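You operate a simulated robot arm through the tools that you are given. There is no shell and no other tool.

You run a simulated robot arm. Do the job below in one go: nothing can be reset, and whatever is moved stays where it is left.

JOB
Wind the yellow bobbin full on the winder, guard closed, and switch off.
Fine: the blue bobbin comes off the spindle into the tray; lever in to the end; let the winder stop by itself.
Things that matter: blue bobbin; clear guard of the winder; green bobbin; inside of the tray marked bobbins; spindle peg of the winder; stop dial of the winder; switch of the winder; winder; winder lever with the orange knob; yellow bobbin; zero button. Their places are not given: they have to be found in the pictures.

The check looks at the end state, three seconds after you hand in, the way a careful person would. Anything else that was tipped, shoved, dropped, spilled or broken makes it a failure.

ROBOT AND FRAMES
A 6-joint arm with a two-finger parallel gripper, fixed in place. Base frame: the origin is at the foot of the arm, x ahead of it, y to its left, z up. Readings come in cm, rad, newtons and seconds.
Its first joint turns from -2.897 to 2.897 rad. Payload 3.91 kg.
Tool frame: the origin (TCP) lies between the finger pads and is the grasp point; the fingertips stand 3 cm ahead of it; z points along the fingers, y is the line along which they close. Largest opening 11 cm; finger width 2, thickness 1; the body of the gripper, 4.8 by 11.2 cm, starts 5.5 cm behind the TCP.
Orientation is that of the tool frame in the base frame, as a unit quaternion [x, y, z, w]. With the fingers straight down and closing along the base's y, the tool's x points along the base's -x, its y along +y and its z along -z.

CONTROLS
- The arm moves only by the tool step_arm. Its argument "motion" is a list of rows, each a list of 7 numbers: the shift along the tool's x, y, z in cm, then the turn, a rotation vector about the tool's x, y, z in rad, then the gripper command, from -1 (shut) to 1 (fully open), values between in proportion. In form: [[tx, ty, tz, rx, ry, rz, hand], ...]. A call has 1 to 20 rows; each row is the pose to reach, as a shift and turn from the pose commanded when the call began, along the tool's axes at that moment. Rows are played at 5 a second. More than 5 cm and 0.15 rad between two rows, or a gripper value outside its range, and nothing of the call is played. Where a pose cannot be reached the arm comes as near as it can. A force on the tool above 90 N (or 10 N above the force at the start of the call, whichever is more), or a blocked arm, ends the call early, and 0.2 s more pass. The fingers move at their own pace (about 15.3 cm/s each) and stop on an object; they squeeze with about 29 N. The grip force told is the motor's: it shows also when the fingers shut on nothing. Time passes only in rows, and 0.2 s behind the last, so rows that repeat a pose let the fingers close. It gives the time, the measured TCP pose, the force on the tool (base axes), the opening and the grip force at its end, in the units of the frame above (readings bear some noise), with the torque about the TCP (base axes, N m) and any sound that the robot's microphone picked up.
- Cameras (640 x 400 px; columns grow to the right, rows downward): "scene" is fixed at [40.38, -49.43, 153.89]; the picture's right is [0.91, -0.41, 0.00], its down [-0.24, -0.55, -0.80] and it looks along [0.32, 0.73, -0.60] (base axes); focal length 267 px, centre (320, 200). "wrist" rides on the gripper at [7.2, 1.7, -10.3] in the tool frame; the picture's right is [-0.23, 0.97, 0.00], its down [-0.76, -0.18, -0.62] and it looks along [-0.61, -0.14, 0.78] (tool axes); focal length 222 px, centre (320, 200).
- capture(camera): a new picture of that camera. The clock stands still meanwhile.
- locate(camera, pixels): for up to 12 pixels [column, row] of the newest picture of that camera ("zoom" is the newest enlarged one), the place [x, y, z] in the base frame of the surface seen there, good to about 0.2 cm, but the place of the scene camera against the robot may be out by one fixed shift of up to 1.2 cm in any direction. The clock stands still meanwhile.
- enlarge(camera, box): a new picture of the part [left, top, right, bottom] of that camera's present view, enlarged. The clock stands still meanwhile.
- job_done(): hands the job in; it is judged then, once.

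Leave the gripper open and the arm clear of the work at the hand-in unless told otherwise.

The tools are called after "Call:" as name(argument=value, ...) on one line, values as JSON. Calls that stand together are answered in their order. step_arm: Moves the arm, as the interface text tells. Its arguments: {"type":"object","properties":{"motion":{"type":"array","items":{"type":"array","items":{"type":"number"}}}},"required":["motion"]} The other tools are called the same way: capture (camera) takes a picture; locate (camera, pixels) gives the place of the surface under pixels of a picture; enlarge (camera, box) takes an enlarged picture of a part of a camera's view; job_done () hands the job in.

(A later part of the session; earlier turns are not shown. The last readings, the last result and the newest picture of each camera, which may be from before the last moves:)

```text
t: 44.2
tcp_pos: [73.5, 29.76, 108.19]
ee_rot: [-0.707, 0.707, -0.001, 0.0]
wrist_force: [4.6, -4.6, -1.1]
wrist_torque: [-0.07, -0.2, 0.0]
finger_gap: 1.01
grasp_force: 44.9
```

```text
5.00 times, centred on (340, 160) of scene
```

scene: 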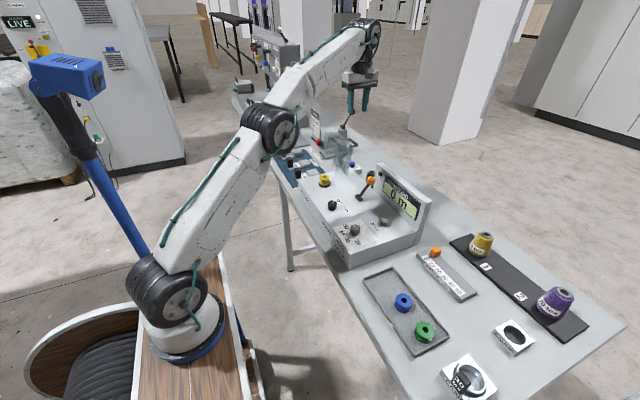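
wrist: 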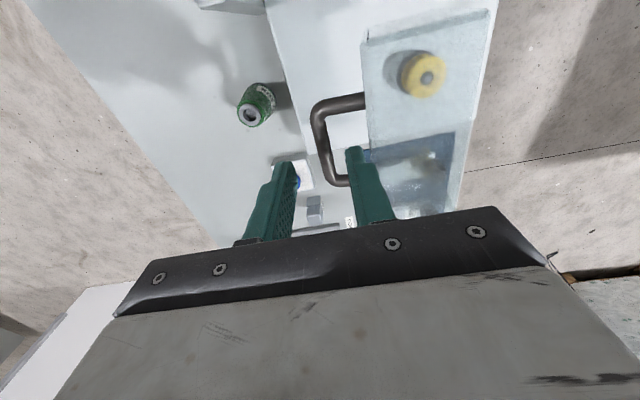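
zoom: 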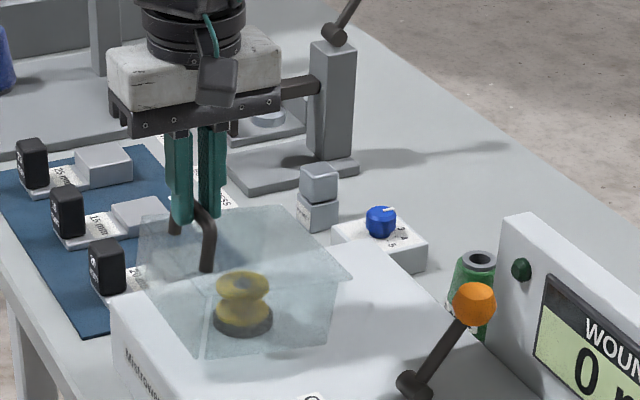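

Still free. Continuing slowly over the last degrees.

Call:
step_arm(motion=[[0, 0.19, 0.35, 0, 0, 0, -1], [0, 0.36, 0.71, 0, 0, 0, -1], [0, 0.36, 0.71, 0, 0, 0, -1]])

Call:
enlarge(camera="scene", box=[300, 140, 360, 200])

```text
t: 45.0
tcp_pos: [73.15, 29.77, 107.6]
ee_rot: [0.707, -0.707, -0.001, 0.001]
wrist_force: [8.4, -3.2, -3.5]
wrist_torque: [-0.03, -0.26, 0.01]
finger_gap: 1.02
grasp_force: 44.6
```

```text
6.67 times, centred on (330, 170) of scene
```

zoom: 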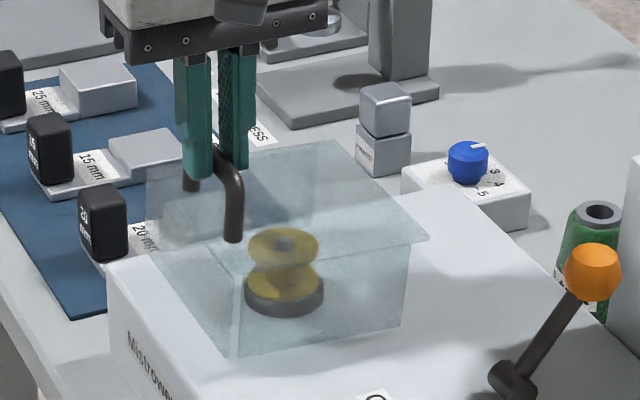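

Lower front corner of the guard is still ~1.5 cm above the winder top. The +x pull (8 N) says my arc is slightly too wide, so I continue with more downward motion.

Call:
step_arm(motion=[[0, -0.05, 0.35, 0, 0, 0, -1], [0, 0, 0.7, 0, 0, 0, -1], [0, 0, 0.7, 0, 0, 0, -1]])

Call:
enlarge(camera="scene", box=[300, 140, 360, 200])

```text
t: 45.8
tcp_pos: [72.98, 29.79, 106.88]
ee_rot: [0.707, -0.707, -0.001, 0.001]
wrist_force: [-20.5, -7.2, 5.5]
wrist_torque: [0.14, 0.44, -0.06]
finger_gap: 1.0
grasp_force: 45.0
```

```text
6.67 times, centred on (330, 170) of scene
```

zoom: 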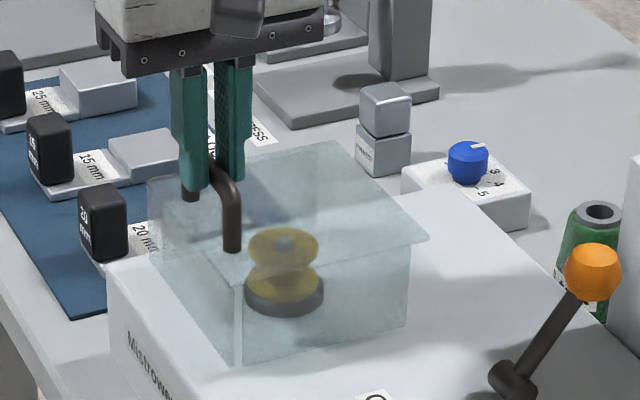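

Now the pull is the other way (−20 N), so I give 0.15 cm toward −x and continue tangentially in small steps.

Call:
step_arm(motion=[[0, 0.17, 0, 0, 0, 0, -1], [0, 0.27, 0.3, 0, 0, 0, -1], [0, 0.36, 0.6, 0, 0, 0, -1], [0, 0.36, 0.6, 0, 0, 0, -1]])

Call:
enlarge(camera="scene", box=[300, 140, 360, 200])

```text
t: 46.8
tcp_pos: [72.78, 29.91, 106.54]
ee_rot: [-0.707, 0.707, -0.001, 0.005]
wrist_force: [10.1, -0.4, 38.6]
wrist_torque: [0.07, -0.22, 0.01]
finger_gap: 1.12
grasp_force: 44.7
```

```text
6.67 times, centred on (330, 170) of scene
```

zoom: 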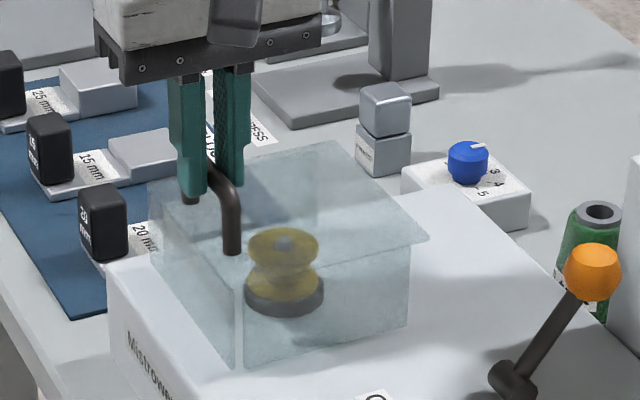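

38 N upward: the guard is down on its stop. I'll release the bar (open to ~3 cm) and rise straight up, then look whether it stays closed.

Call:
step_arm(motion=[[0, 0, -0.3, 0, 0, 0, -1], [0, 0, -0.3, 0, 0, 0, -0.7], [0, 0, -0.3, 0, 0, 0, -0.4], [0, 0, -0.3, 0, 0, 0, -0.4], [0, 0, -2, 0, 0, 0, -0.4], [0, 0, -5, 0, 0, 0, -0.4], [0, 0, -9, 0, 0, 0, -0.4], [0, 0, -9, 0, 0, 0, -0.4]])

Call:
capture(camera="wrist")

Call:
enlarge(camera="scene", box=[295, 140, 365, 200])

```text
t: 48.6
tcp_pos: [72.9, 29.71, 115.28]
ee_rot: [0.708, -0.706, 0.0, 0.0]
wrist_force: [-0.8, 1.2, 0.2]
wrist_torque: [0.01, -0.03, -0.02]
finger_gap: 3.29
grasp_force: 0.1
```

```text
taken
```

wrist: 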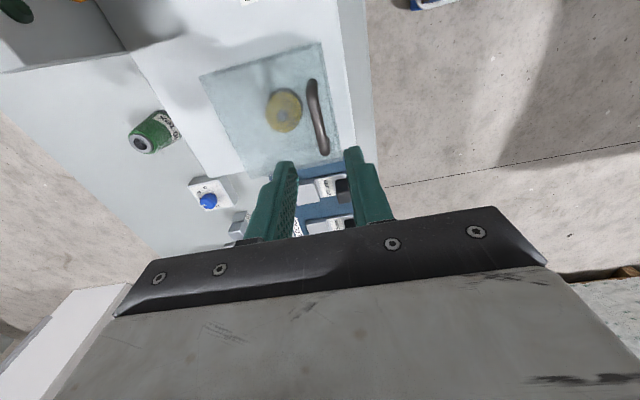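

```text
6.67 times, centred on (330, 170) of scene
```

zoom: 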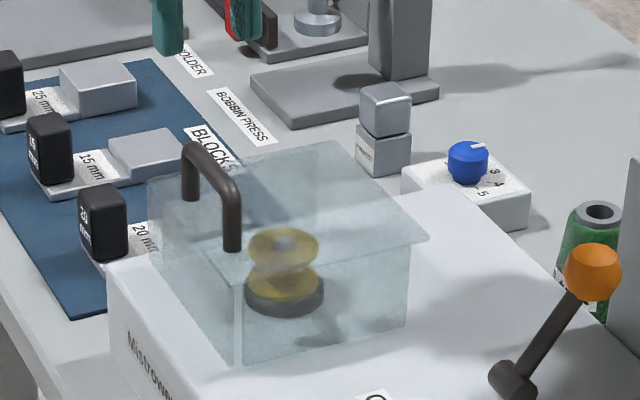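

The guard stays down over the yellow bobbin. I'll check that its plate is level and seated by locating plate, handle and corner points.

Call:
locate(camera="zoom", pixels=[[212, 165], [190, 195], [232, 245], [300, 160], [400, 225], [250, 260], [240, 330], [236, 362], [400, 300], [330, 150], [420, 238], [245, 275]])

Call:
locate(camera="wrist", pixels=[[313, 90], [320, 140], [316, 115], [215, 85], [235, 130], [300, 60], [325, 60], [330, 100], [250, 75], [285, 105], [240, 150], [205, 78]])

Call:
enlarge(camera="wrist", box=[180, 20, 380, 180])

```text
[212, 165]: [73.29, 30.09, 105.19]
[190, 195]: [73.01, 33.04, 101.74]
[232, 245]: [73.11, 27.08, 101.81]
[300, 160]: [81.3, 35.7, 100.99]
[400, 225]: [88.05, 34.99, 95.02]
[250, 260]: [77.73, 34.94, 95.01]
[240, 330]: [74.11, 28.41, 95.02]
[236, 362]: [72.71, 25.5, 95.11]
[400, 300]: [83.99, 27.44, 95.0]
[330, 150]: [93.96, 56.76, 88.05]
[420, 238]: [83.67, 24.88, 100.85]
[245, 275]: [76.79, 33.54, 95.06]
```

```text
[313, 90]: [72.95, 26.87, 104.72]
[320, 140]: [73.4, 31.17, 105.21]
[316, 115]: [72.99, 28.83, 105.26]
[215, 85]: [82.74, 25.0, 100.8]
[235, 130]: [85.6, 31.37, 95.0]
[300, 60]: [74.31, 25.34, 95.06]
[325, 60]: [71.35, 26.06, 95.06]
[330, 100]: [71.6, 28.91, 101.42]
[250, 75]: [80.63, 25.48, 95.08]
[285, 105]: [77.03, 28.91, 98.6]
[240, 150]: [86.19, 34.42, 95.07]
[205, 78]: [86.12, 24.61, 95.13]
```

```text
2.50 times, centred on (280, 100) of wrist
```

zoom: 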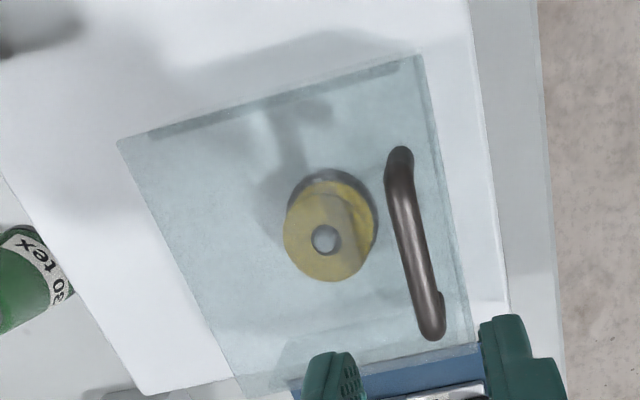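

Plate is nearly level (rear z≈100.9, front ≈101.4). To be sure it is fully shut, I'll close the fingers and press gently down on the handle bar, reading force and position.

Call:
step_arm(motion=[[0, 0, 0, 0, 0, 0, -1], [0, -0.1, 2.5, 0, 0, 0, -1], [0, -0.2, 5, 0, 0, 0, -1], [0, -0.2, 6.4, 0, 0, 0, -1], [0, -0.2, 6.8, 0, 0, 0, -1], [0, -0.2, 7.1, 0, 0, 0, -1]])

```text
t: 50.0
tcp_pos: [72.96, 29.85, 108.27]
ee_rot: [-0.707, 0.707, -0.001, 0.0]
wrist_force: [-0.6, -0.8, 2.1]
wrist_torque: [0.0, 0.04, 0.02]
finger_gap: 0.02
grasp_force: 29.2
```

Call:
step_arm(motion=[[0, 0, 0.15, 0, 0, 0, -1], [0, 0, 0.3, 0, 0, 0, -1], [0, 0, 0.3, 0, 0, 0, -1]])

Call:
enlarge(camera="scene", box=[295, 140, 365, 200])

```text
t: 50.8
tcp_pos: [72.96, 29.88, 108.12]
ee_rot: [0.707, -0.707, 0.0, -0.001]
wrist_force: [-2.7, -1.9, 30.4]
wrist_torque: [-0.11, 0.1, 0.07]
finger_gap: 0.01
grasp_force: 28.9
```

```text
6.67 times, centred on (330, 170) of scene
```

zoom: 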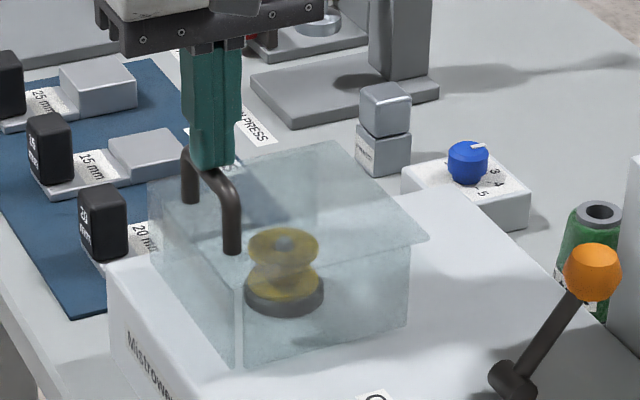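

30 N with no further movement: the guard is firmly on its stop, fully closed. Now I rise, turn the hand back by +90° and move over the lever area to look at it.

Call:
step_arm(motion=[[0, 0, -3, 0, 0, 0.143, -1], [0, 0, -6, 0, 0, 0.286, -1], [1.8, -0.8, -8, 0, 0, 0.429, -1], [3.6, -1.6, -10, 0, 0, 0.572, -0.5], [5.4, -2.4, -11.5, 0, 0, 0.715, -0.3], [7.2, -3.2, -13, 0, 0, 0.858, -0.2], [9, -4, -14, 0, 0, 1.0, -0.2], [10.8, -4.8, -14, 0, 0, 1.143, -0.2], [12.2, -5.6, -14, 0, 0, 1.286, -0.2], [13.5, -6.3, -14, 0, 0, 1.43, -0.2], [14.5, -7, -14, 0, 0, 1.571, -0.2], [14.5, -7, -14, 0, 0, 1.571, -0.2]])

Call:
capture(camera="wrist")

Call:
enlarge(camera="wrist", box=[230, 40, 430, 200])

Call:
enlarge(camera="scene", box=[295, 140, 425, 240])

```text
t: 53.4
tcp_pos: [79.86, 15.24, 121.85]
ee_rot: [0.0, 1.0, 0.0, 0.0]
wrist_force: [0.6, -0.1, 0.4]
wrist_torque: [0.01, 0.01, 0.0]
finger_gap: 4.39
grasp_force: 0.1
```

```text
taken
```

wrist: 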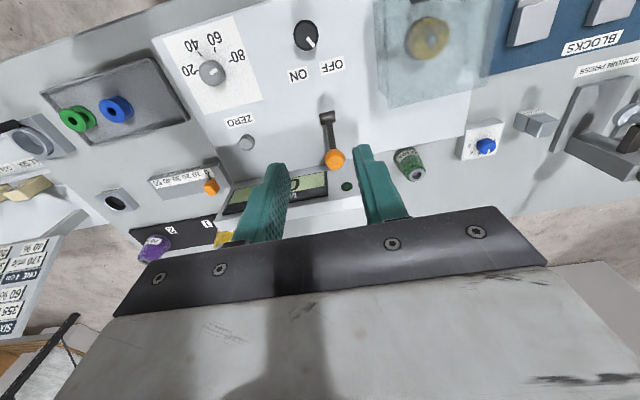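

```text
2.50 times, centred on (330, 120) of wrist
```

zoom: 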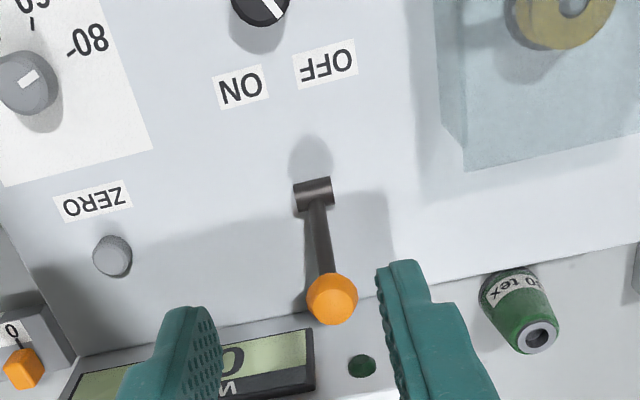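

```text
4.00 times, centred on (360, 190) of scene
```

zoom: 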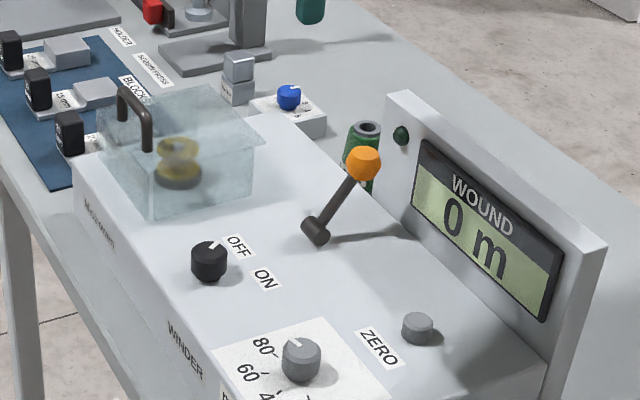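

The guard is down over the yellow bobbin. The lever's pivot is at zoom (313,195), knob at (332,297). Locating these, plus panel, lamp, switch and dial.

Call:
locate(camera="wrist", pixels=[[334, 159], [326, 158], [343, 157], [334, 150], [334, 166], [327, 118], [330, 140], [346, 187], [325, 175], [305, 37], [310, 42], [246, 142]])

Call:
enlarge(camera="scene", box=[360, 165, 400, 215])

```text
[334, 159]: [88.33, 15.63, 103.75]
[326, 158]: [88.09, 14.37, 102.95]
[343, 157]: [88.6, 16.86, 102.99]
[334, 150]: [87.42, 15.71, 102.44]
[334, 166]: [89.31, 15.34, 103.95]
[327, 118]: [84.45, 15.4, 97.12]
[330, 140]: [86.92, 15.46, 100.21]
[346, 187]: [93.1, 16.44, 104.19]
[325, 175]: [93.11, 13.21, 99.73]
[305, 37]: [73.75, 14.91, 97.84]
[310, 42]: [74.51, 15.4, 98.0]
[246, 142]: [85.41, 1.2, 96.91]
```

```text
8.00 times, centred on (380, 190) of scene
```

zoom: 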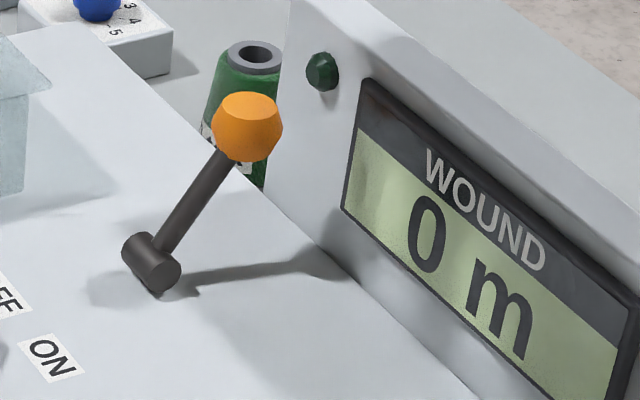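

Knob centre ≈ (88.4, 15.6, 103.2), pivot ≈ (84.4, 15.4, 96.6), panel face at x≈93.1. Moving above the knob with the fingers 4.4 cm open.

Call:
step_arm(motion=[[-2.8, 0.1, 2, 0, 0, 0, -0.2], [-5.6, 0.2, 5, 0, 0, 0, -0.2], [-8.54, 0.36, 8, 0, 0, 0, -0.2], [-8.54, 0.36, 11, 0, 0, 0, -0.2], [-8.54, 0.36, 11, 0, 0, 0, -0.2]])

Call:
capture(camera="wrist")

Call:
enlarge(camera="wrist", box=[230, 40, 430, 200])

Call:
locate(camera="wrist", pixels=[[322, 120], [320, 130], [310, 125], [335, 125]])

```text
t: 54.6
tcp_pos: [88.46, 15.65, 111.02]
ee_rot: [-0.001, 1.0, 0.001, -0.001]
wrist_force: [0.3, 0.1, 0.2]
wrist_torque: [-0.03, 0.03, 0.0]
finger_gap: 4.39
grasp_force: 0.0
```

```text
taken
```

wrist: 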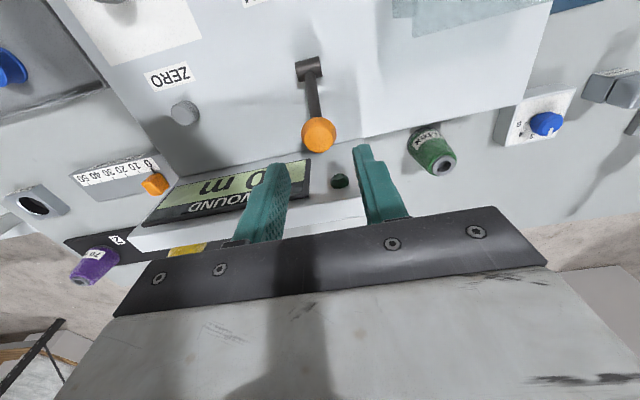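

```text
2.50 times, centred on (330, 120) of wrist
```

zoom: 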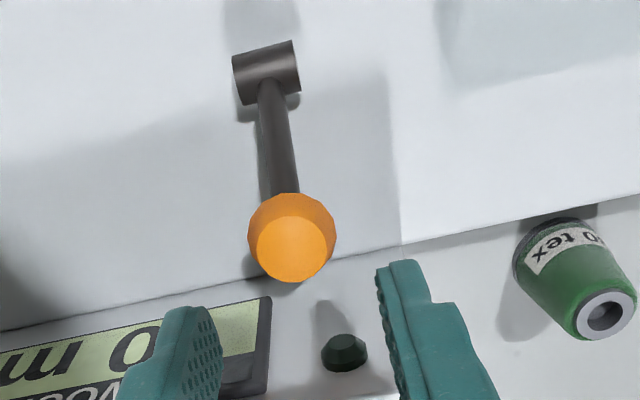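

```text
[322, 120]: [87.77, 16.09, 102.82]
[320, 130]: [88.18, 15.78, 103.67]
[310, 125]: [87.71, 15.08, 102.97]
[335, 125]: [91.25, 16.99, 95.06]
```

The knob is right on the TCP line (318,135). Descending 7.4 cm so it lies between the fingers.

Call:
step_arm(motion=[[0, 0, 2.5, 0, 0, 0, -0.2], [0, 0, 5, 0, 0, 0, -0.2], [0, 0, 6.5, 0, 0, 0, -0.2], [0, 0, 7.4, 0, 0, 0, -0.2], [0, 0, 7.4, 0, 0, 0, -0.2]])

Call:
enlarge(camera="wrist", box=[230, 80, 430, 240])

Call:
enlarge(camera="scene", box=[345, 145, 415, 215])

```text
t: 55.8
tcp_pos: [88.43, 15.62, 103.48]
ee_rot: [0.0, 1.0, 0.0, 0.0]
wrist_force: [0.2, -0.2, 0.3]
wrist_torque: [0.0, -0.01, -0.01]
finger_gap: 4.38
grasp_force: 0.1
```

```text
2.50 times, centred on (330, 160) of wrist
```

zoom: 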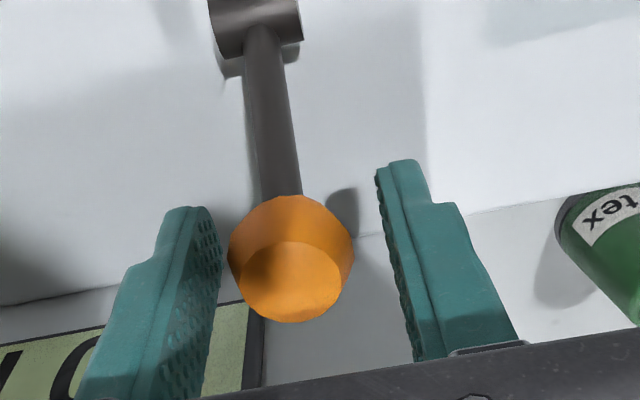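

```text
5.71 times, centred on (380, 180) of scene
```

zoom: 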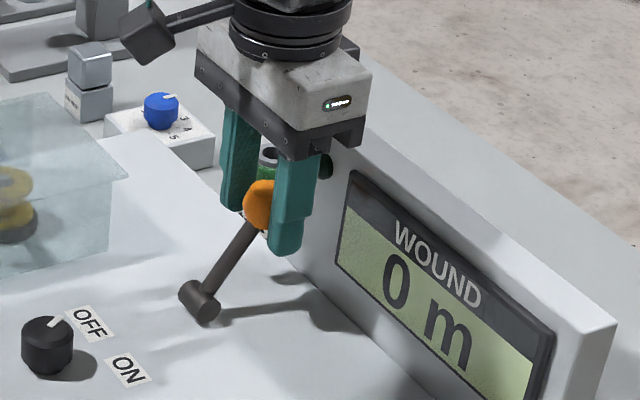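

The knob sits between the fingers, about 0.1 cm toward −y. I shift 0.1 and close on it.

Call:
step_arm(motion=[[0, -0.1, 0, 0, 0, 0, -0.3], [0, -0.1, 0, 0, 0, 0, -0.5], [0, -0.1, 0, 0, 0, 0, -1], [0, -0.1, 0, 0, 0, 0, -1]])

Call:
enlarge(camera="wrist", box=[230, 80, 430, 240])

```text
t: 56.8
tcp_pos: [88.5, 15.42, 103.48]
ee_rot: [0.0, 1.0, 0.0, -0.001]
wrist_force: [-1.2, -7.7, -0.8]
wrist_torque: [-0.13, 0.0, 0.0]
finger_gap: 3.11
grasp_force: 45.0
```

```text
2.50 times, centred on (330, 160) of wrist
```

zoom: 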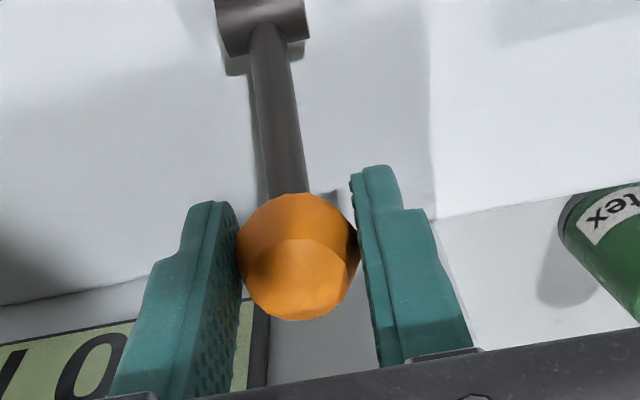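

Knob gripped. Testing the lever: a small swing toward the robot (−x) along the arc about its pivot.

Call:
step_arm(motion=[[0.35, 0, -0.22, 0, 0, 0, -1], [0.71, 0, -0.4, 0, 0, 0, -1], [0.71, 0, -0.4, 0, 0, 0, -1]])

Call:
enlarge(camera="scene", box=[345, 145, 415, 215])

```text
t: 57.6
tcp_pos: [88.0, 15.57, 103.88]
ee_rot: [0.001, 1.0, 0.0, 0.001]
wrist_force: [15.3, -8.4, -6.3]
wrist_torque: [-0.08, -1.38, -0.02]
finger_gap: 3.09
grasp_force: 45.6
```

```text
5.71 times, centred on (380, 180) of scene
```

zoom: 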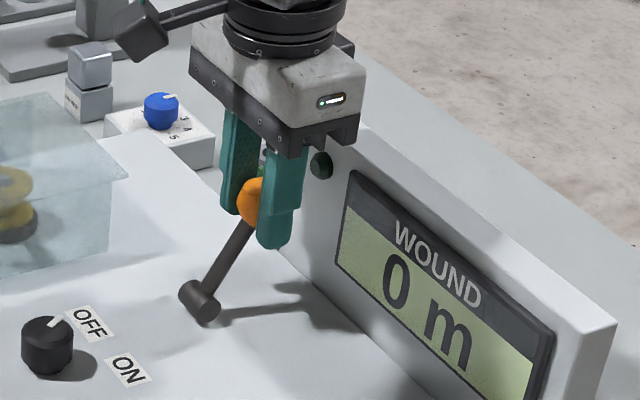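

It yields with ~15 N resistance, the knob moved a little. Continuing the arc a bit further to see whether it is friction or a stop.

Call:
step_arm(motion=[[0.38, 0, -0.17, 0, 0, 0, -1], [0.75, 0, -0.31, 0, 0, 0, -1], [0.75, 0, -0.31, 0, 0, 0, -1]])

Call:
enlarge(camera="scene", box=[345, 145, 415, 215])

```text
t: 58.4
tcp_pos: [87.11, 15.52, 104.26]
ee_rot: [0.0, 1.0, -0.001, 0.001]
wrist_force: [17.0, -10.2, -0.3]
wrist_torque: [-0.14, -1.36, -0.09]
finger_gap: 3.09
grasp_force: 44.7
```

```text
5.71 times, centred on (380, 180) of scene
```

zoom: 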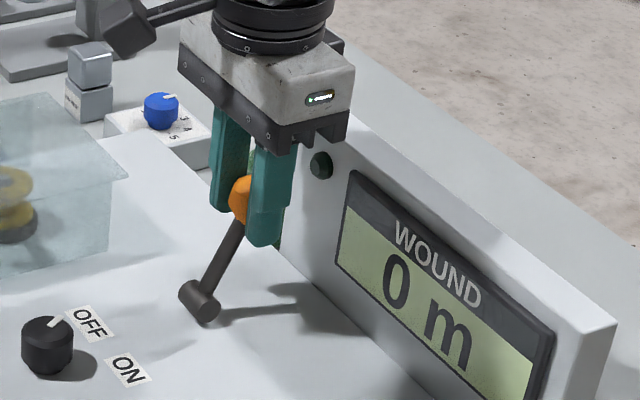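

The lever moves this way with a steady ~17 N. Continuing along the arc past vertical.

Call:
step_arm(motion=[[0.39, 0, -0.12, 0, 0, 0, -1], [0.78, 0, -0.23, 0, 0, 0, -1], [1.18, 0, -0.31, 0, 0, 0, -1], [1.58, 0, -0.38, 0, 0, 0, -1], [1.98, 0, -0.42, 0, 0, 0, -1], [2.39, 0, -0.44, 0, 0, 0, -1]])

Call:
enlarge(camera="scene", box=[345, 145, 415, 215])

```text
t: 59.8
tcp_pos: [84.67, 15.55, 104.66]
ee_rot: [0.0, 1.0, 0.0, 0.001]
wrist_force: [14.8, -11.5, 10.0]
wrist_torque: [-0.14, -1.18, -0.1]
finger_gap: 3.08
grasp_force: 45.2
```

```text
5.71 times, centred on (380, 180) of scene
```

zoom: 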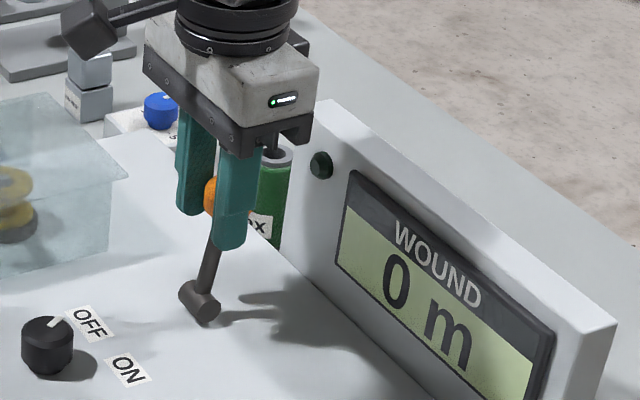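

The lever is upright now. Continuing further in toward −x.

Call:
step_arm(motion=[[0.4, 0, -0.02, 0, 0, 0, -1], [0.81, 0, 0, 0, 0, 0, -1], [1.21, 0, 0.06, 0, 0, 0, -1], [1.61, 0, 0.1, 0, 0, 0, -1], [2.0, 0, 0.2, 0, 0, 0, -1], [2.4, 0, 0.28, 0, 0, 0, -1]])

Call:
enlarge(camera="scene", box=[345, 145, 415, 215])

```text
t: 61.2
tcp_pos: [82.31, 15.54, 104.38]
ee_rot: [0.0, 1.0, 0.0, 0.0]
wrist_force: [-0.2, 0.5, 1.0]
wrist_torque: [0.0, -0.03, 0.02]
finger_gap: 0.03
grasp_force: 38.0
```

```text
5.71 times, centred on (380, 180) of scene
```

zoom: 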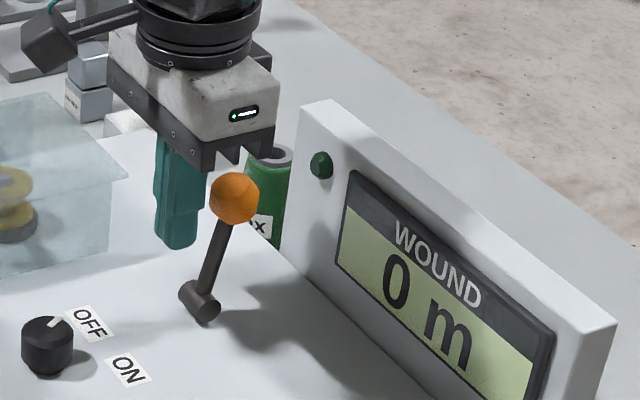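

The knob slipped out of the fingers; the lever stays about upright. I'll check the knob's place to see whether it reached its end stop.

Call:
locate(camera="zoom", pixels=[[235, 198], [235, 185], [215, 245], [200, 300], [225, 200], [250, 200]])

Call:
capture(camera="wrist")

```text
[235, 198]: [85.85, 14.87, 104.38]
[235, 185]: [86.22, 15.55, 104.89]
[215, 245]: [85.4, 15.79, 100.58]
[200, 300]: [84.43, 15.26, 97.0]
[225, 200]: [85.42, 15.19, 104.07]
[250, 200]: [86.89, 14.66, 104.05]
```

```text
taken
```

wrist: 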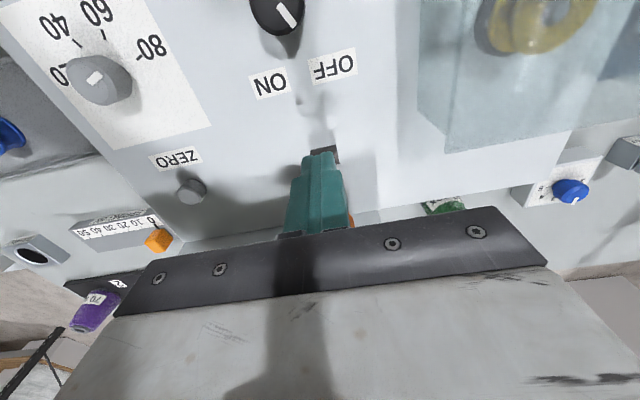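

The lever only went to about 78° (knob now near (86.0, 15.5, 104)). I'll instead push it from behind with closed fingers: rise, go over to x≈89.7, and come down behind the knob.

Call:
step_arm(motion=[[0, 0, -2.5, 0, 0, 0, -1], [0, 0, -5.2, 0, 0, 0, -1], [-2.5, 0, -5.2, 0, 0, 0, -1], [-5, 0, -5.2, 0, 0, 0, -1], [-7.4, 0, -5.2, 0, 0, 0, -1], [-7.4, 0, -3, 0, 0, 0, -1], [-7.4, 0, -0.8, 0, 0, 0, -1], [-7.4, 0, -0.8, 0, 0, 0, -1]])

Call:
enlarge(camera="scene", box=[345, 145, 415, 215])

Call:
enlarge(camera="wrist", box=[230, 60, 430, 220])

```text
t: 63.0
tcp_pos: [89.6, 15.56, 105.14]
ee_rot: [0.0, 1.0, 0.0, 0.0]
wrist_force: [0.4, 0.0, -1.2]
wrist_torque: [-0.01, -0.02, 0.0]
finger_gap: 0.01
grasp_force: 37.7
```

```text
5.71 times, centred on (380, 180) of scene
```

zoom: 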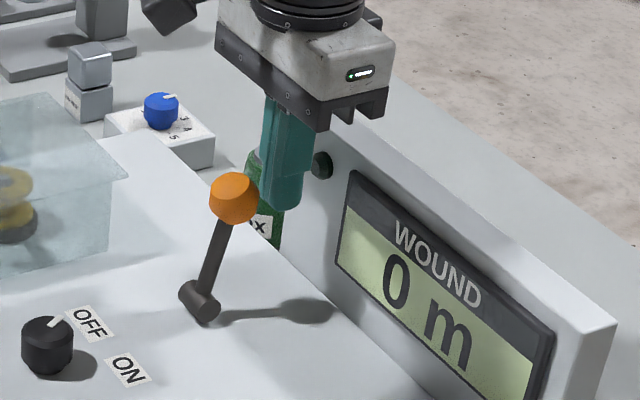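

```text
2.50 times, centred on (330, 140) of wrist
```

zoom: 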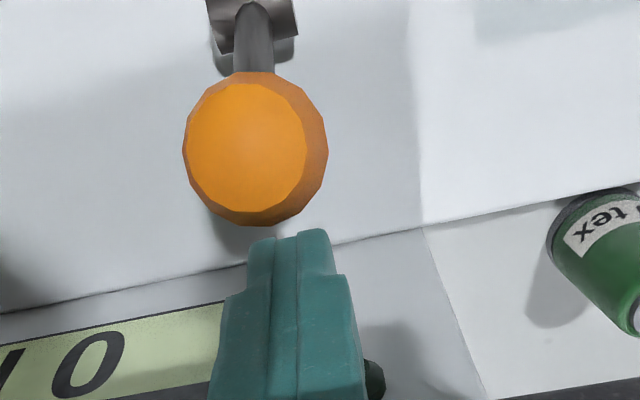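

Fingers are behind the knob. Pushing toward −x in 0.8 cm steps, watching the force.

Call:
step_arm(motion=[[0.8, 0, 0, 0, 0, 0, -1], [1.6, 0, 0, 0, 0, 0, -1], [2.4, 0, 0, 0, 0, 0, -1], [3.2, 0, 0, 0, 0, 0, -1], [4.0, 0, 0, 0, 0, 0, -1]])

Call:
enlarge(camera="scene", box=[345, 145, 415, 215])

```text
t: 64.2
tcp_pos: [85.69, 15.59, 105.22]
ee_rot: [0.0, 1.0, 0.0, 0.0]
wrist_force: [1.1, -0.6, -0.4]
wrist_torque: [-0.01, -0.05, 0.02]
finger_gap: 0.0
grasp_force: 36.9
```

```text
5.71 times, centred on (380, 180) of scene
```

zoom: 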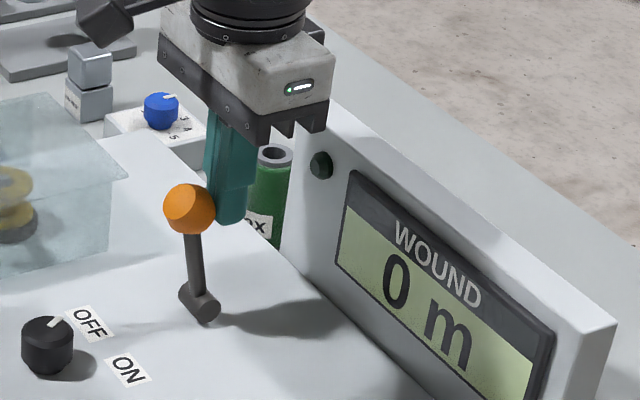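

The lever follows easily (~1 N) and is now past upright. Pushing on.

Call:
step_arm(motion=[[0.6, 0, 0, 0, 0, 0, -1], [1.2, 0, 0, 0, 0, 0, -1], [1.8, 0, 0, 0, 0, 0, -1], [2.4, 0, 0, 0, 0, 0, -1]])

Call:
enlarge(camera="scene", box=[335, 145, 405, 215])

```text
t: 65.2
tcp_pos: [83.19, 15.37, 105.28]
ee_rot: [0.001, 1.0, 0.0, 0.0]
wrist_force: [-1.0, -0.4, -0.7]
wrist_torque: [0.0, 0.0, -0.03]
finger_gap: 0.0
grasp_force: 37.8
```

```text
5.71 times, centred on (370, 180) of scene
```

zoom: 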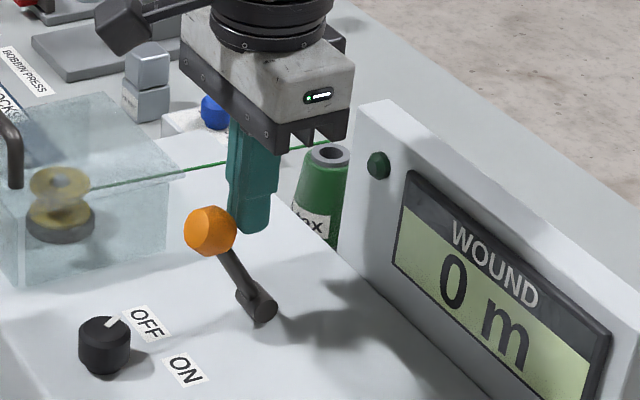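

The lever flipped over and a green thread now runs from the cone to the bobbin. I'll check whether it is at the very end of its travel: locate the knob, then push gently a little further.

Call:
locate(camera="zoom", pixels=[[210, 230], [200, 220], [225, 245], [235, 265], [258, 300], [210, 212]])

Call:
step_arm(motion=[[0.4, 0, 0, 0, 0, 0, -1], [0.8, 0, 0, 0, 0, 0, -1], [1.1, 0, 0, 0, 0, 0, -1]])

Call:
enlarge(camera="scene", box=[335, 145, 405, 215])

```text
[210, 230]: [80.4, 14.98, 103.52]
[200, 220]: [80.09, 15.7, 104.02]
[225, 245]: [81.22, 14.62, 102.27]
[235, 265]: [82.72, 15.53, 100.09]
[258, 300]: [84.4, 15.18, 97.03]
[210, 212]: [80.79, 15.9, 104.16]
```

```text
t: 66.0
tcp_pos: [82.82, 15.6, 105.25]
ee_rot: [0.001, 1.0, 0.002, 0.003]
wrist_force: [56.2, 4.8, -3.7]
wrist_torque: [-0.02, -1.63, -0.04]
finger_gap: 0.03
grasp_force: 37.7
```

```text
5.71 times, centred on (370, 180) of scene
```

zoom: 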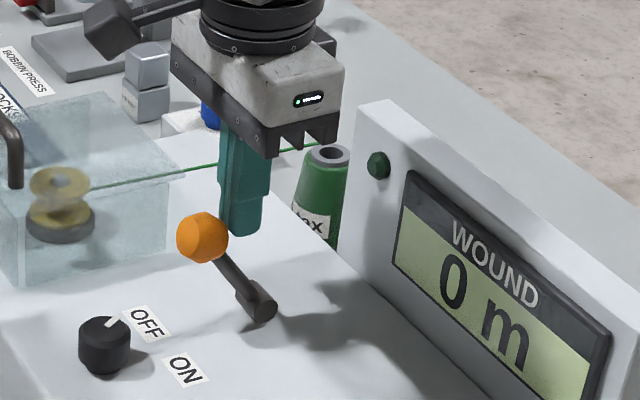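

56 N resistance: the lever is at the end of its travel. I back off 1 cm, rise and move to view the switch from in front, and check that the lever stays in.

Call:
step_arm(motion=[[-0.5, 0, 0, 0, 0, 0, -1], [-1.5, 0, 0, 0, 0, 0, -1], [-1.5, 0, -3, 0, 0, 0, -1], [-1.5, 0, -6.5, 0, 0, 0, -0.5], [1.5, 0, -8, 0, 0, 0, 0], [5, 0, -8, 0, 0, 0, 0], [8.5, 0, -8, 0, 0, 0, 0], [12, 0, -8, 0, 0, 0, 0], [12, 0, -8, 0, 0, 0, 0]])

Call:
capture(camera="wrist")

Call:
enlarge(camera="wrist", box=[220, 60, 420, 220])

Call:
capture(camera="scene")

Call:
enlarge(camera="scene", box=[300, 145, 440, 250])

```text
t: 68.0
tcp_pos: [70.1, 15.47, 113.27]
ee_rot: [0.0, 1.0, 0.0, 0.0]
wrist_force: [-0.6, 0.5, 0.4]
wrist_torque: [0.03, -0.02, 0.03]
finger_gap: 5.5
grasp_force: 0.0
```

```text
taken
```

wrist: 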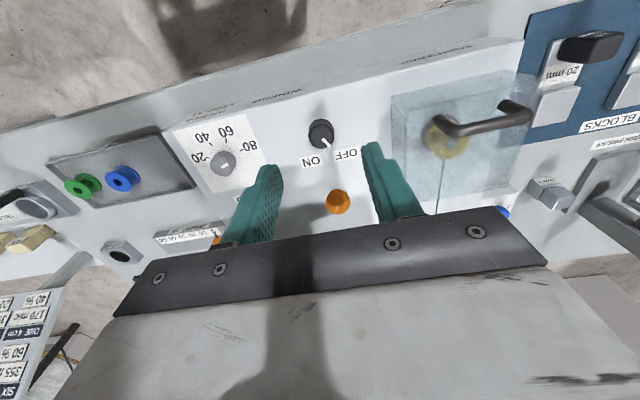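

```text
2.50 times, centred on (320, 140) of wrist
```

zoom: 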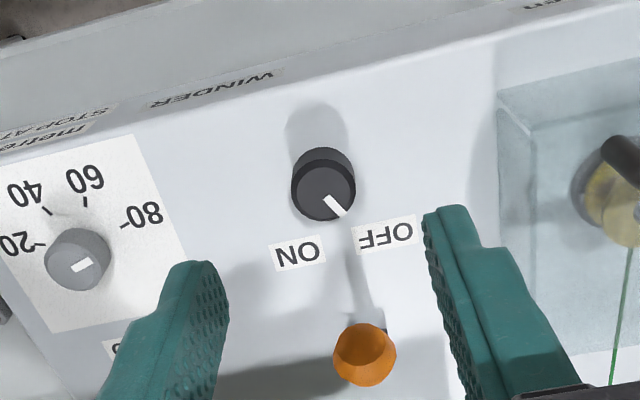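

```text
taken
```

scene: 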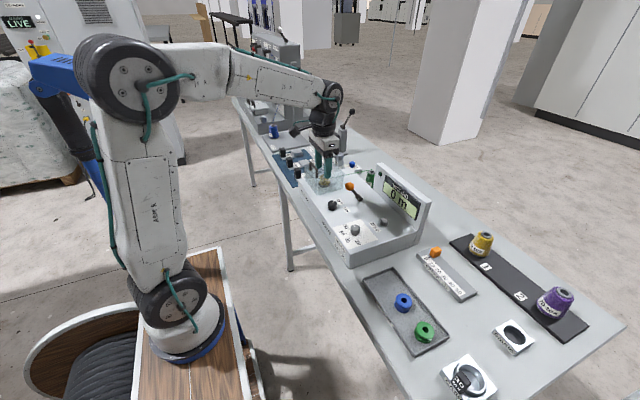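

```text
3.81 times, centred on (370, 198) of scene
```

zoom: 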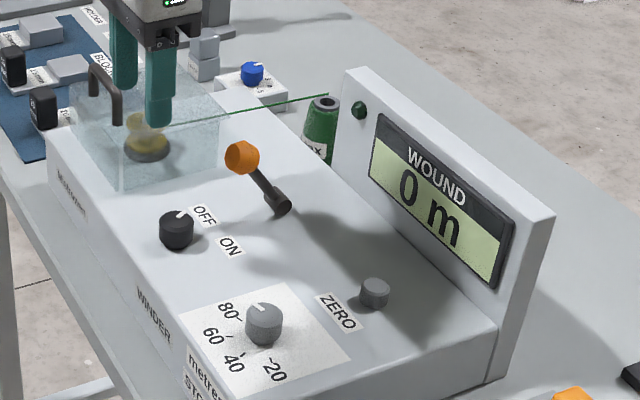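

The lever stays in, thread is laid. Now the switch: its pointer is at OFF; ON lies clockwise (seen from above). Locating knob, pointer and labels.

Call:
locate(camera="zoom", pixels=[[322, 190], [334, 204], [345, 214], [295, 192], [353, 188], [320, 217], [325, 162], [386, 234], [298, 253], [352, 226], [290, 175], [355, 240]])

Call:
locate(camera="wrist", pixels=[[338, 203], [330, 200], [345, 203], [222, 162], [219, 165], [227, 163]])

```text
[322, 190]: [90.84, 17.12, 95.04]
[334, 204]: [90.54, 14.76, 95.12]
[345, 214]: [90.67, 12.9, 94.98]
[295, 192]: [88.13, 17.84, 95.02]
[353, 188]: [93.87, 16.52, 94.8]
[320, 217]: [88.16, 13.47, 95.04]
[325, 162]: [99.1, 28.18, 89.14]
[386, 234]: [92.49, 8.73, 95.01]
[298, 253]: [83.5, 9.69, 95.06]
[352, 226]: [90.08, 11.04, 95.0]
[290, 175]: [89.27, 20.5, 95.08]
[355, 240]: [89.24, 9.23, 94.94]
```

```text
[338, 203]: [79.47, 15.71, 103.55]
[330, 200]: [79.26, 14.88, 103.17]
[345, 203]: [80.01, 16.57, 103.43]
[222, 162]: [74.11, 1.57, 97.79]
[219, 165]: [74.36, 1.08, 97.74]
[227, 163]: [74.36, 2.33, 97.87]
```

That was the scene zoom; I'll repeat with the wrist picture's own pixels.

Call:
locate(camera="wrist", pixels=[[321, 136], [325.6, 141.6], [330, 145.6], [310, 137], [333, 135], [320, 147], [320, 128], [346, 153.5], [311, 161], [328, 144], [318, 122], [340, 130]])

```text
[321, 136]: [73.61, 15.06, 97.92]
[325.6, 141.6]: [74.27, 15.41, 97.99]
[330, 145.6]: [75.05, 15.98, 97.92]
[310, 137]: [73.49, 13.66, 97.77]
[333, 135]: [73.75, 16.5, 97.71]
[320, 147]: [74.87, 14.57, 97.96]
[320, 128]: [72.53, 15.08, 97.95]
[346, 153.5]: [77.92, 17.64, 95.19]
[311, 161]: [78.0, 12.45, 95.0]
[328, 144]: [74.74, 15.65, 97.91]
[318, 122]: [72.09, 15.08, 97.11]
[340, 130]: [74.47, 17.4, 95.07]
```

Switch centre ≈ (73.75, 15.05), pointer now at +36° (OFF label +32°), ON label at −31.5°. So it needs ≈ 67° clockwise. I'll move above it with the hand pre-turned by −0.6 rad so the turn is symmetric; the lever knob at x≥78 stays clear of the hand.

Call:
step_arm(motion=[[-0.9, -0.1, 1.5, 0, 0, -0.12, 0], [-1.8, -0.2, 3, 0, 0, -0.24, 0], [-2.7, -0.3, 4.5, 0, 0, -0.36, 0], [-3.6, -0.42, 6, 0, 0, -0.48, 0], [-3.6, -0.42, 7.5, 0, 0, -0.6, 0], [-3.6, -0.42, 7.5, 0, 0, -0.6, 0]])

Call:
capture(camera="wrist")

Call:
enlarge(camera="scene", box=[290, 145, 400, 235])

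```text
t: 69.4
tcp_pos: [73.78, 15.25, 105.58]
ee_rot: [-0.296, 0.955, 0.0, 0.0]
wrist_force: [-0.4, 0.7, 0.5]
wrist_torque: [0.02, -0.02, 0.01]
finger_gap: 5.51
grasp_force: 0.1
```

```text
taken
```

wrist: 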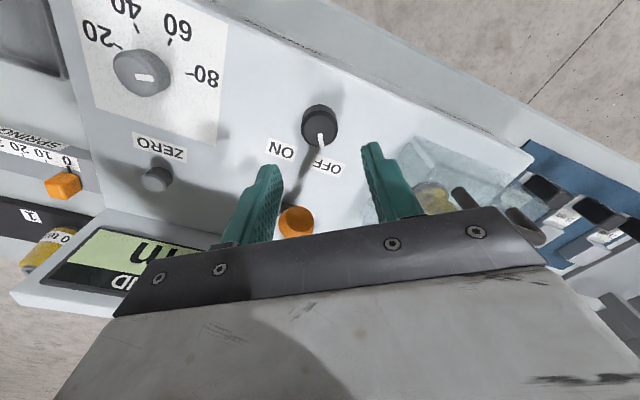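

```text
4.44 times, centred on (345, 190) of scene
```

zoom: 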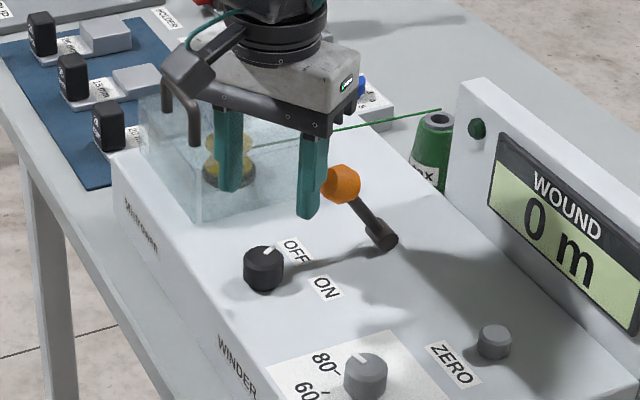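

The switch knob lies on the TCP column (320,125). Descending 7.2 cm to straddle it.

Call:
step_arm(motion=[[0, 0, 2, 0, 0, 0, 0], [0, 0, 4, 0, 0, 0, -0.1], [0, 0, 6, 0, 0, 0, -0.1], [0, 0, 7.2, 0, 0, 0, -0.1], [0, 0, 7.2, 0, 0, 0, -0.1]])

Call:
capture(camera="wrist")

Call:
enlarge(camera="scene", box=[290, 145, 400, 235])

```text
t: 70.6
tcp_pos: [73.78, 15.27, 98.48]
ee_rot: [-0.296, 0.955, 0.0, 0.0]
wrist_force: [0.1, -0.1, -0.2]
wrist_torque: [-0.04, -0.01, 0.02]
finger_gap: 4.95
grasp_force: 0.0
```

```text
taken
```

wrist: 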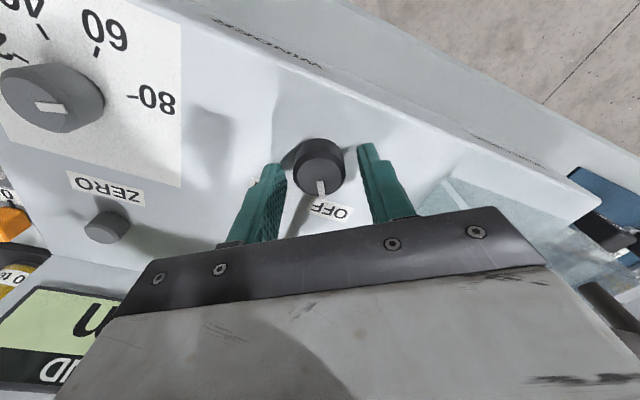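

```text
4.44 times, centred on (345, 190) of scene
```

zoom: 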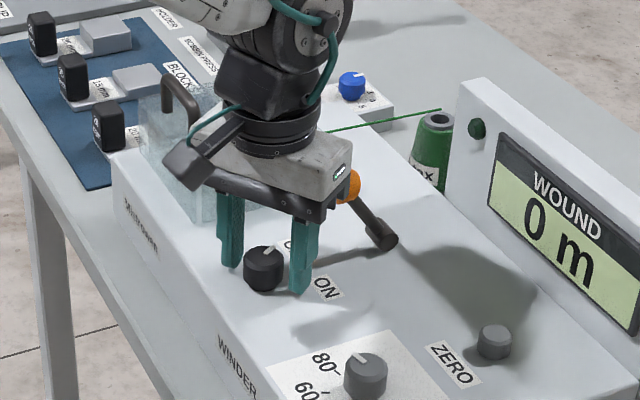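

The hand is around the switch, but the knob might be a bit toward the robot relative to the TCP. I'll enlarge and locate the knob's rim to check the centring.

Call:
enlarge(camera="wrist", box=[260, 110, 380, 220])

Call:
locate(camera="wrist", pixels=[[320, 165], [300, 165], [341, 162], [320, 190], [320, 148], [310, 183], [334, 180], [320, 142], [321, 185], [320, 175], [305, 155], [335, 153]])

```text
3.64 times, centred on (320, 165) of wrist
```

zoom: 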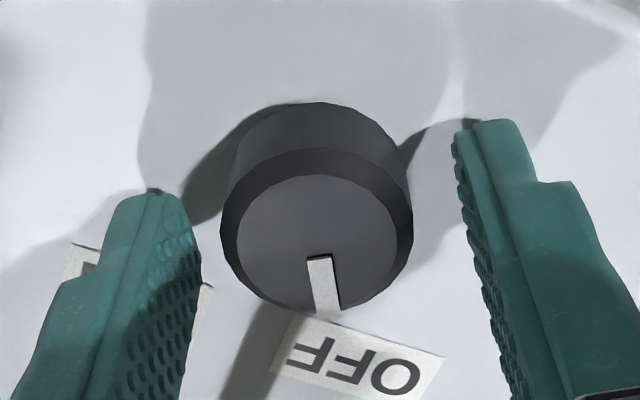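

```text
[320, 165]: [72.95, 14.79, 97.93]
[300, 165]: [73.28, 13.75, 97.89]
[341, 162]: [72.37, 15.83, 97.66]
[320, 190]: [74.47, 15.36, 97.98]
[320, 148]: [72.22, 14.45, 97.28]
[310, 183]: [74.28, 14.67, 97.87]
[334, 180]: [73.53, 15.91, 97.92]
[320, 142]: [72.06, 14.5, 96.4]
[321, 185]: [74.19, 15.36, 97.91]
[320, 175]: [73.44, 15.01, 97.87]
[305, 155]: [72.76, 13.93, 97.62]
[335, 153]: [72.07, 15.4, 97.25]
```

The knob centre is about 0.5 cm toward the robot along the tool's x. I shift by 0.5 and close gently on the knob.

Call:
step_arm(motion=[[0.25, 0, 0, 0, 0, 0, -0.1], [0.5, 0, 0, 0, 0, 0, -0.1], [0.5, 0, 0, 0, 0, 0, -0.3], [0.5, 0, 0, 0, 0, 0, -0.5], [0.5, 0, 0, 0, 0, 0, -1], [0.5, 0, 0, 0, 0, 0, -1]])

Call:
enlarge(camera="wrist", box=[260, 110, 380, 220])

```text
t: 72.0
tcp_pos: [73.39, 14.92, 98.43]
ee_rot: [-0.296, 0.955, 0.001, 0.001]
wrist_force: [-2.3, -0.3, -2.2]
wrist_torque: [0.43, 0.11, 0.02]
finger_gap: 3.18
grasp_force: 45.3
```

```text
3.64 times, centred on (320, 165) of wrist
```

zoom: 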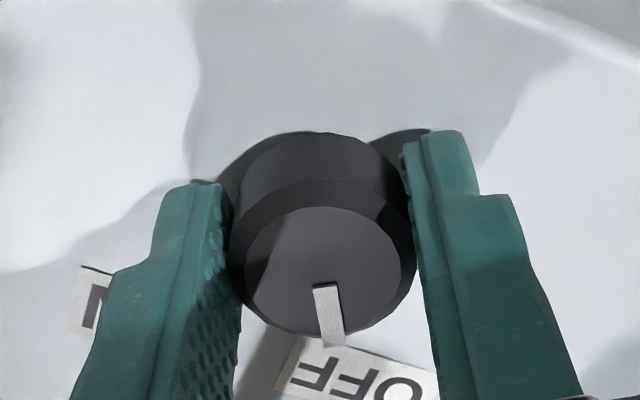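

Knob gripped (gap 3.18). Everything is ready: yellow on the spindle, guard shut, lever in, counter 0. Turning the switch ~67° clockwise to ON.

Call:
step_arm(motion=[[0, 0, 0, 0, 0, 0.13, -1], [0, 0, 0, 0, 0, 0.26, -1], [0, 0, 0, 0, 0, 0.39, -1], [0, 0, 0, 0, 0, 0.52, -1], [0, 0, 0, 0, 0, 0.65, -1], [0, 0, 0, 0, 0, 0.78, -1], [0, 0, 0, 0, 0, 0.91, -1], [0, 0, 0, 0, 0, 1.04, -1], [0, 0, 0, 0, 0, 1.17, -1]])

Call:
enlarge(camera="wrist", box=[260, 110, 380, 220])

Call:
enlarge(camera="scene", box=[290, 145, 430, 245])

```text
t: 74.0
tcp_pos: [73.46, 14.95, 98.49]
ee_rot: [0.283, 0.959, 0.001, 0.001]
wrist_force: [3.2, 26.1, -13.3]
wrist_torque: [-0.11, -0.14, 0.65]
finger_gap: 3.16
grasp_force: 45.3
```

```text
3.64 times, centred on (320, 165) of wrist
```

zoom: 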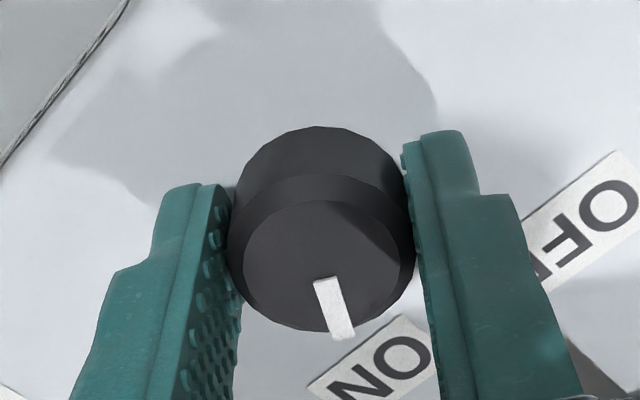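

```text
4.00 times, centred on (360, 195) of scene
```

zoom: 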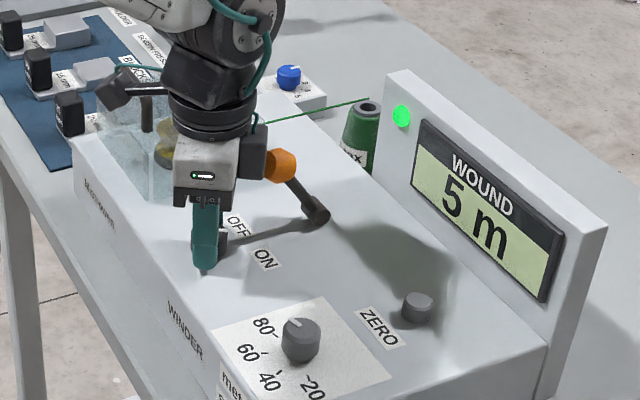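

It runs: lamp green, counter 5 m. I'll relax the grip and check the rate and the bobbin's fill.

Call:
step_arm(motion=[[0, 0, 0, 0, 0, 1.17, -0.5]])

Call:
enlarge(camera="scene", box=[290, 145, 430, 245])

Call:
enlarge(camera="scene", box=[315, 160, 345, 195])

```text
refused: row 1 steps farther than a row can; nothing moved
```

```text
4.00 times, centred on (360, 195) of scene
```

zoom: 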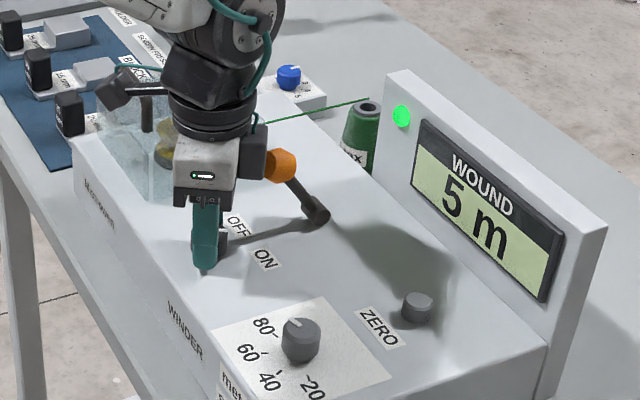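

```text
11.43 times, centred on (330, 178) of scene
```

zoom: 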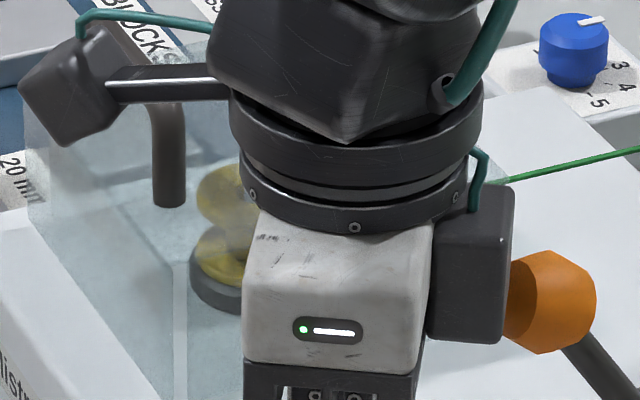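

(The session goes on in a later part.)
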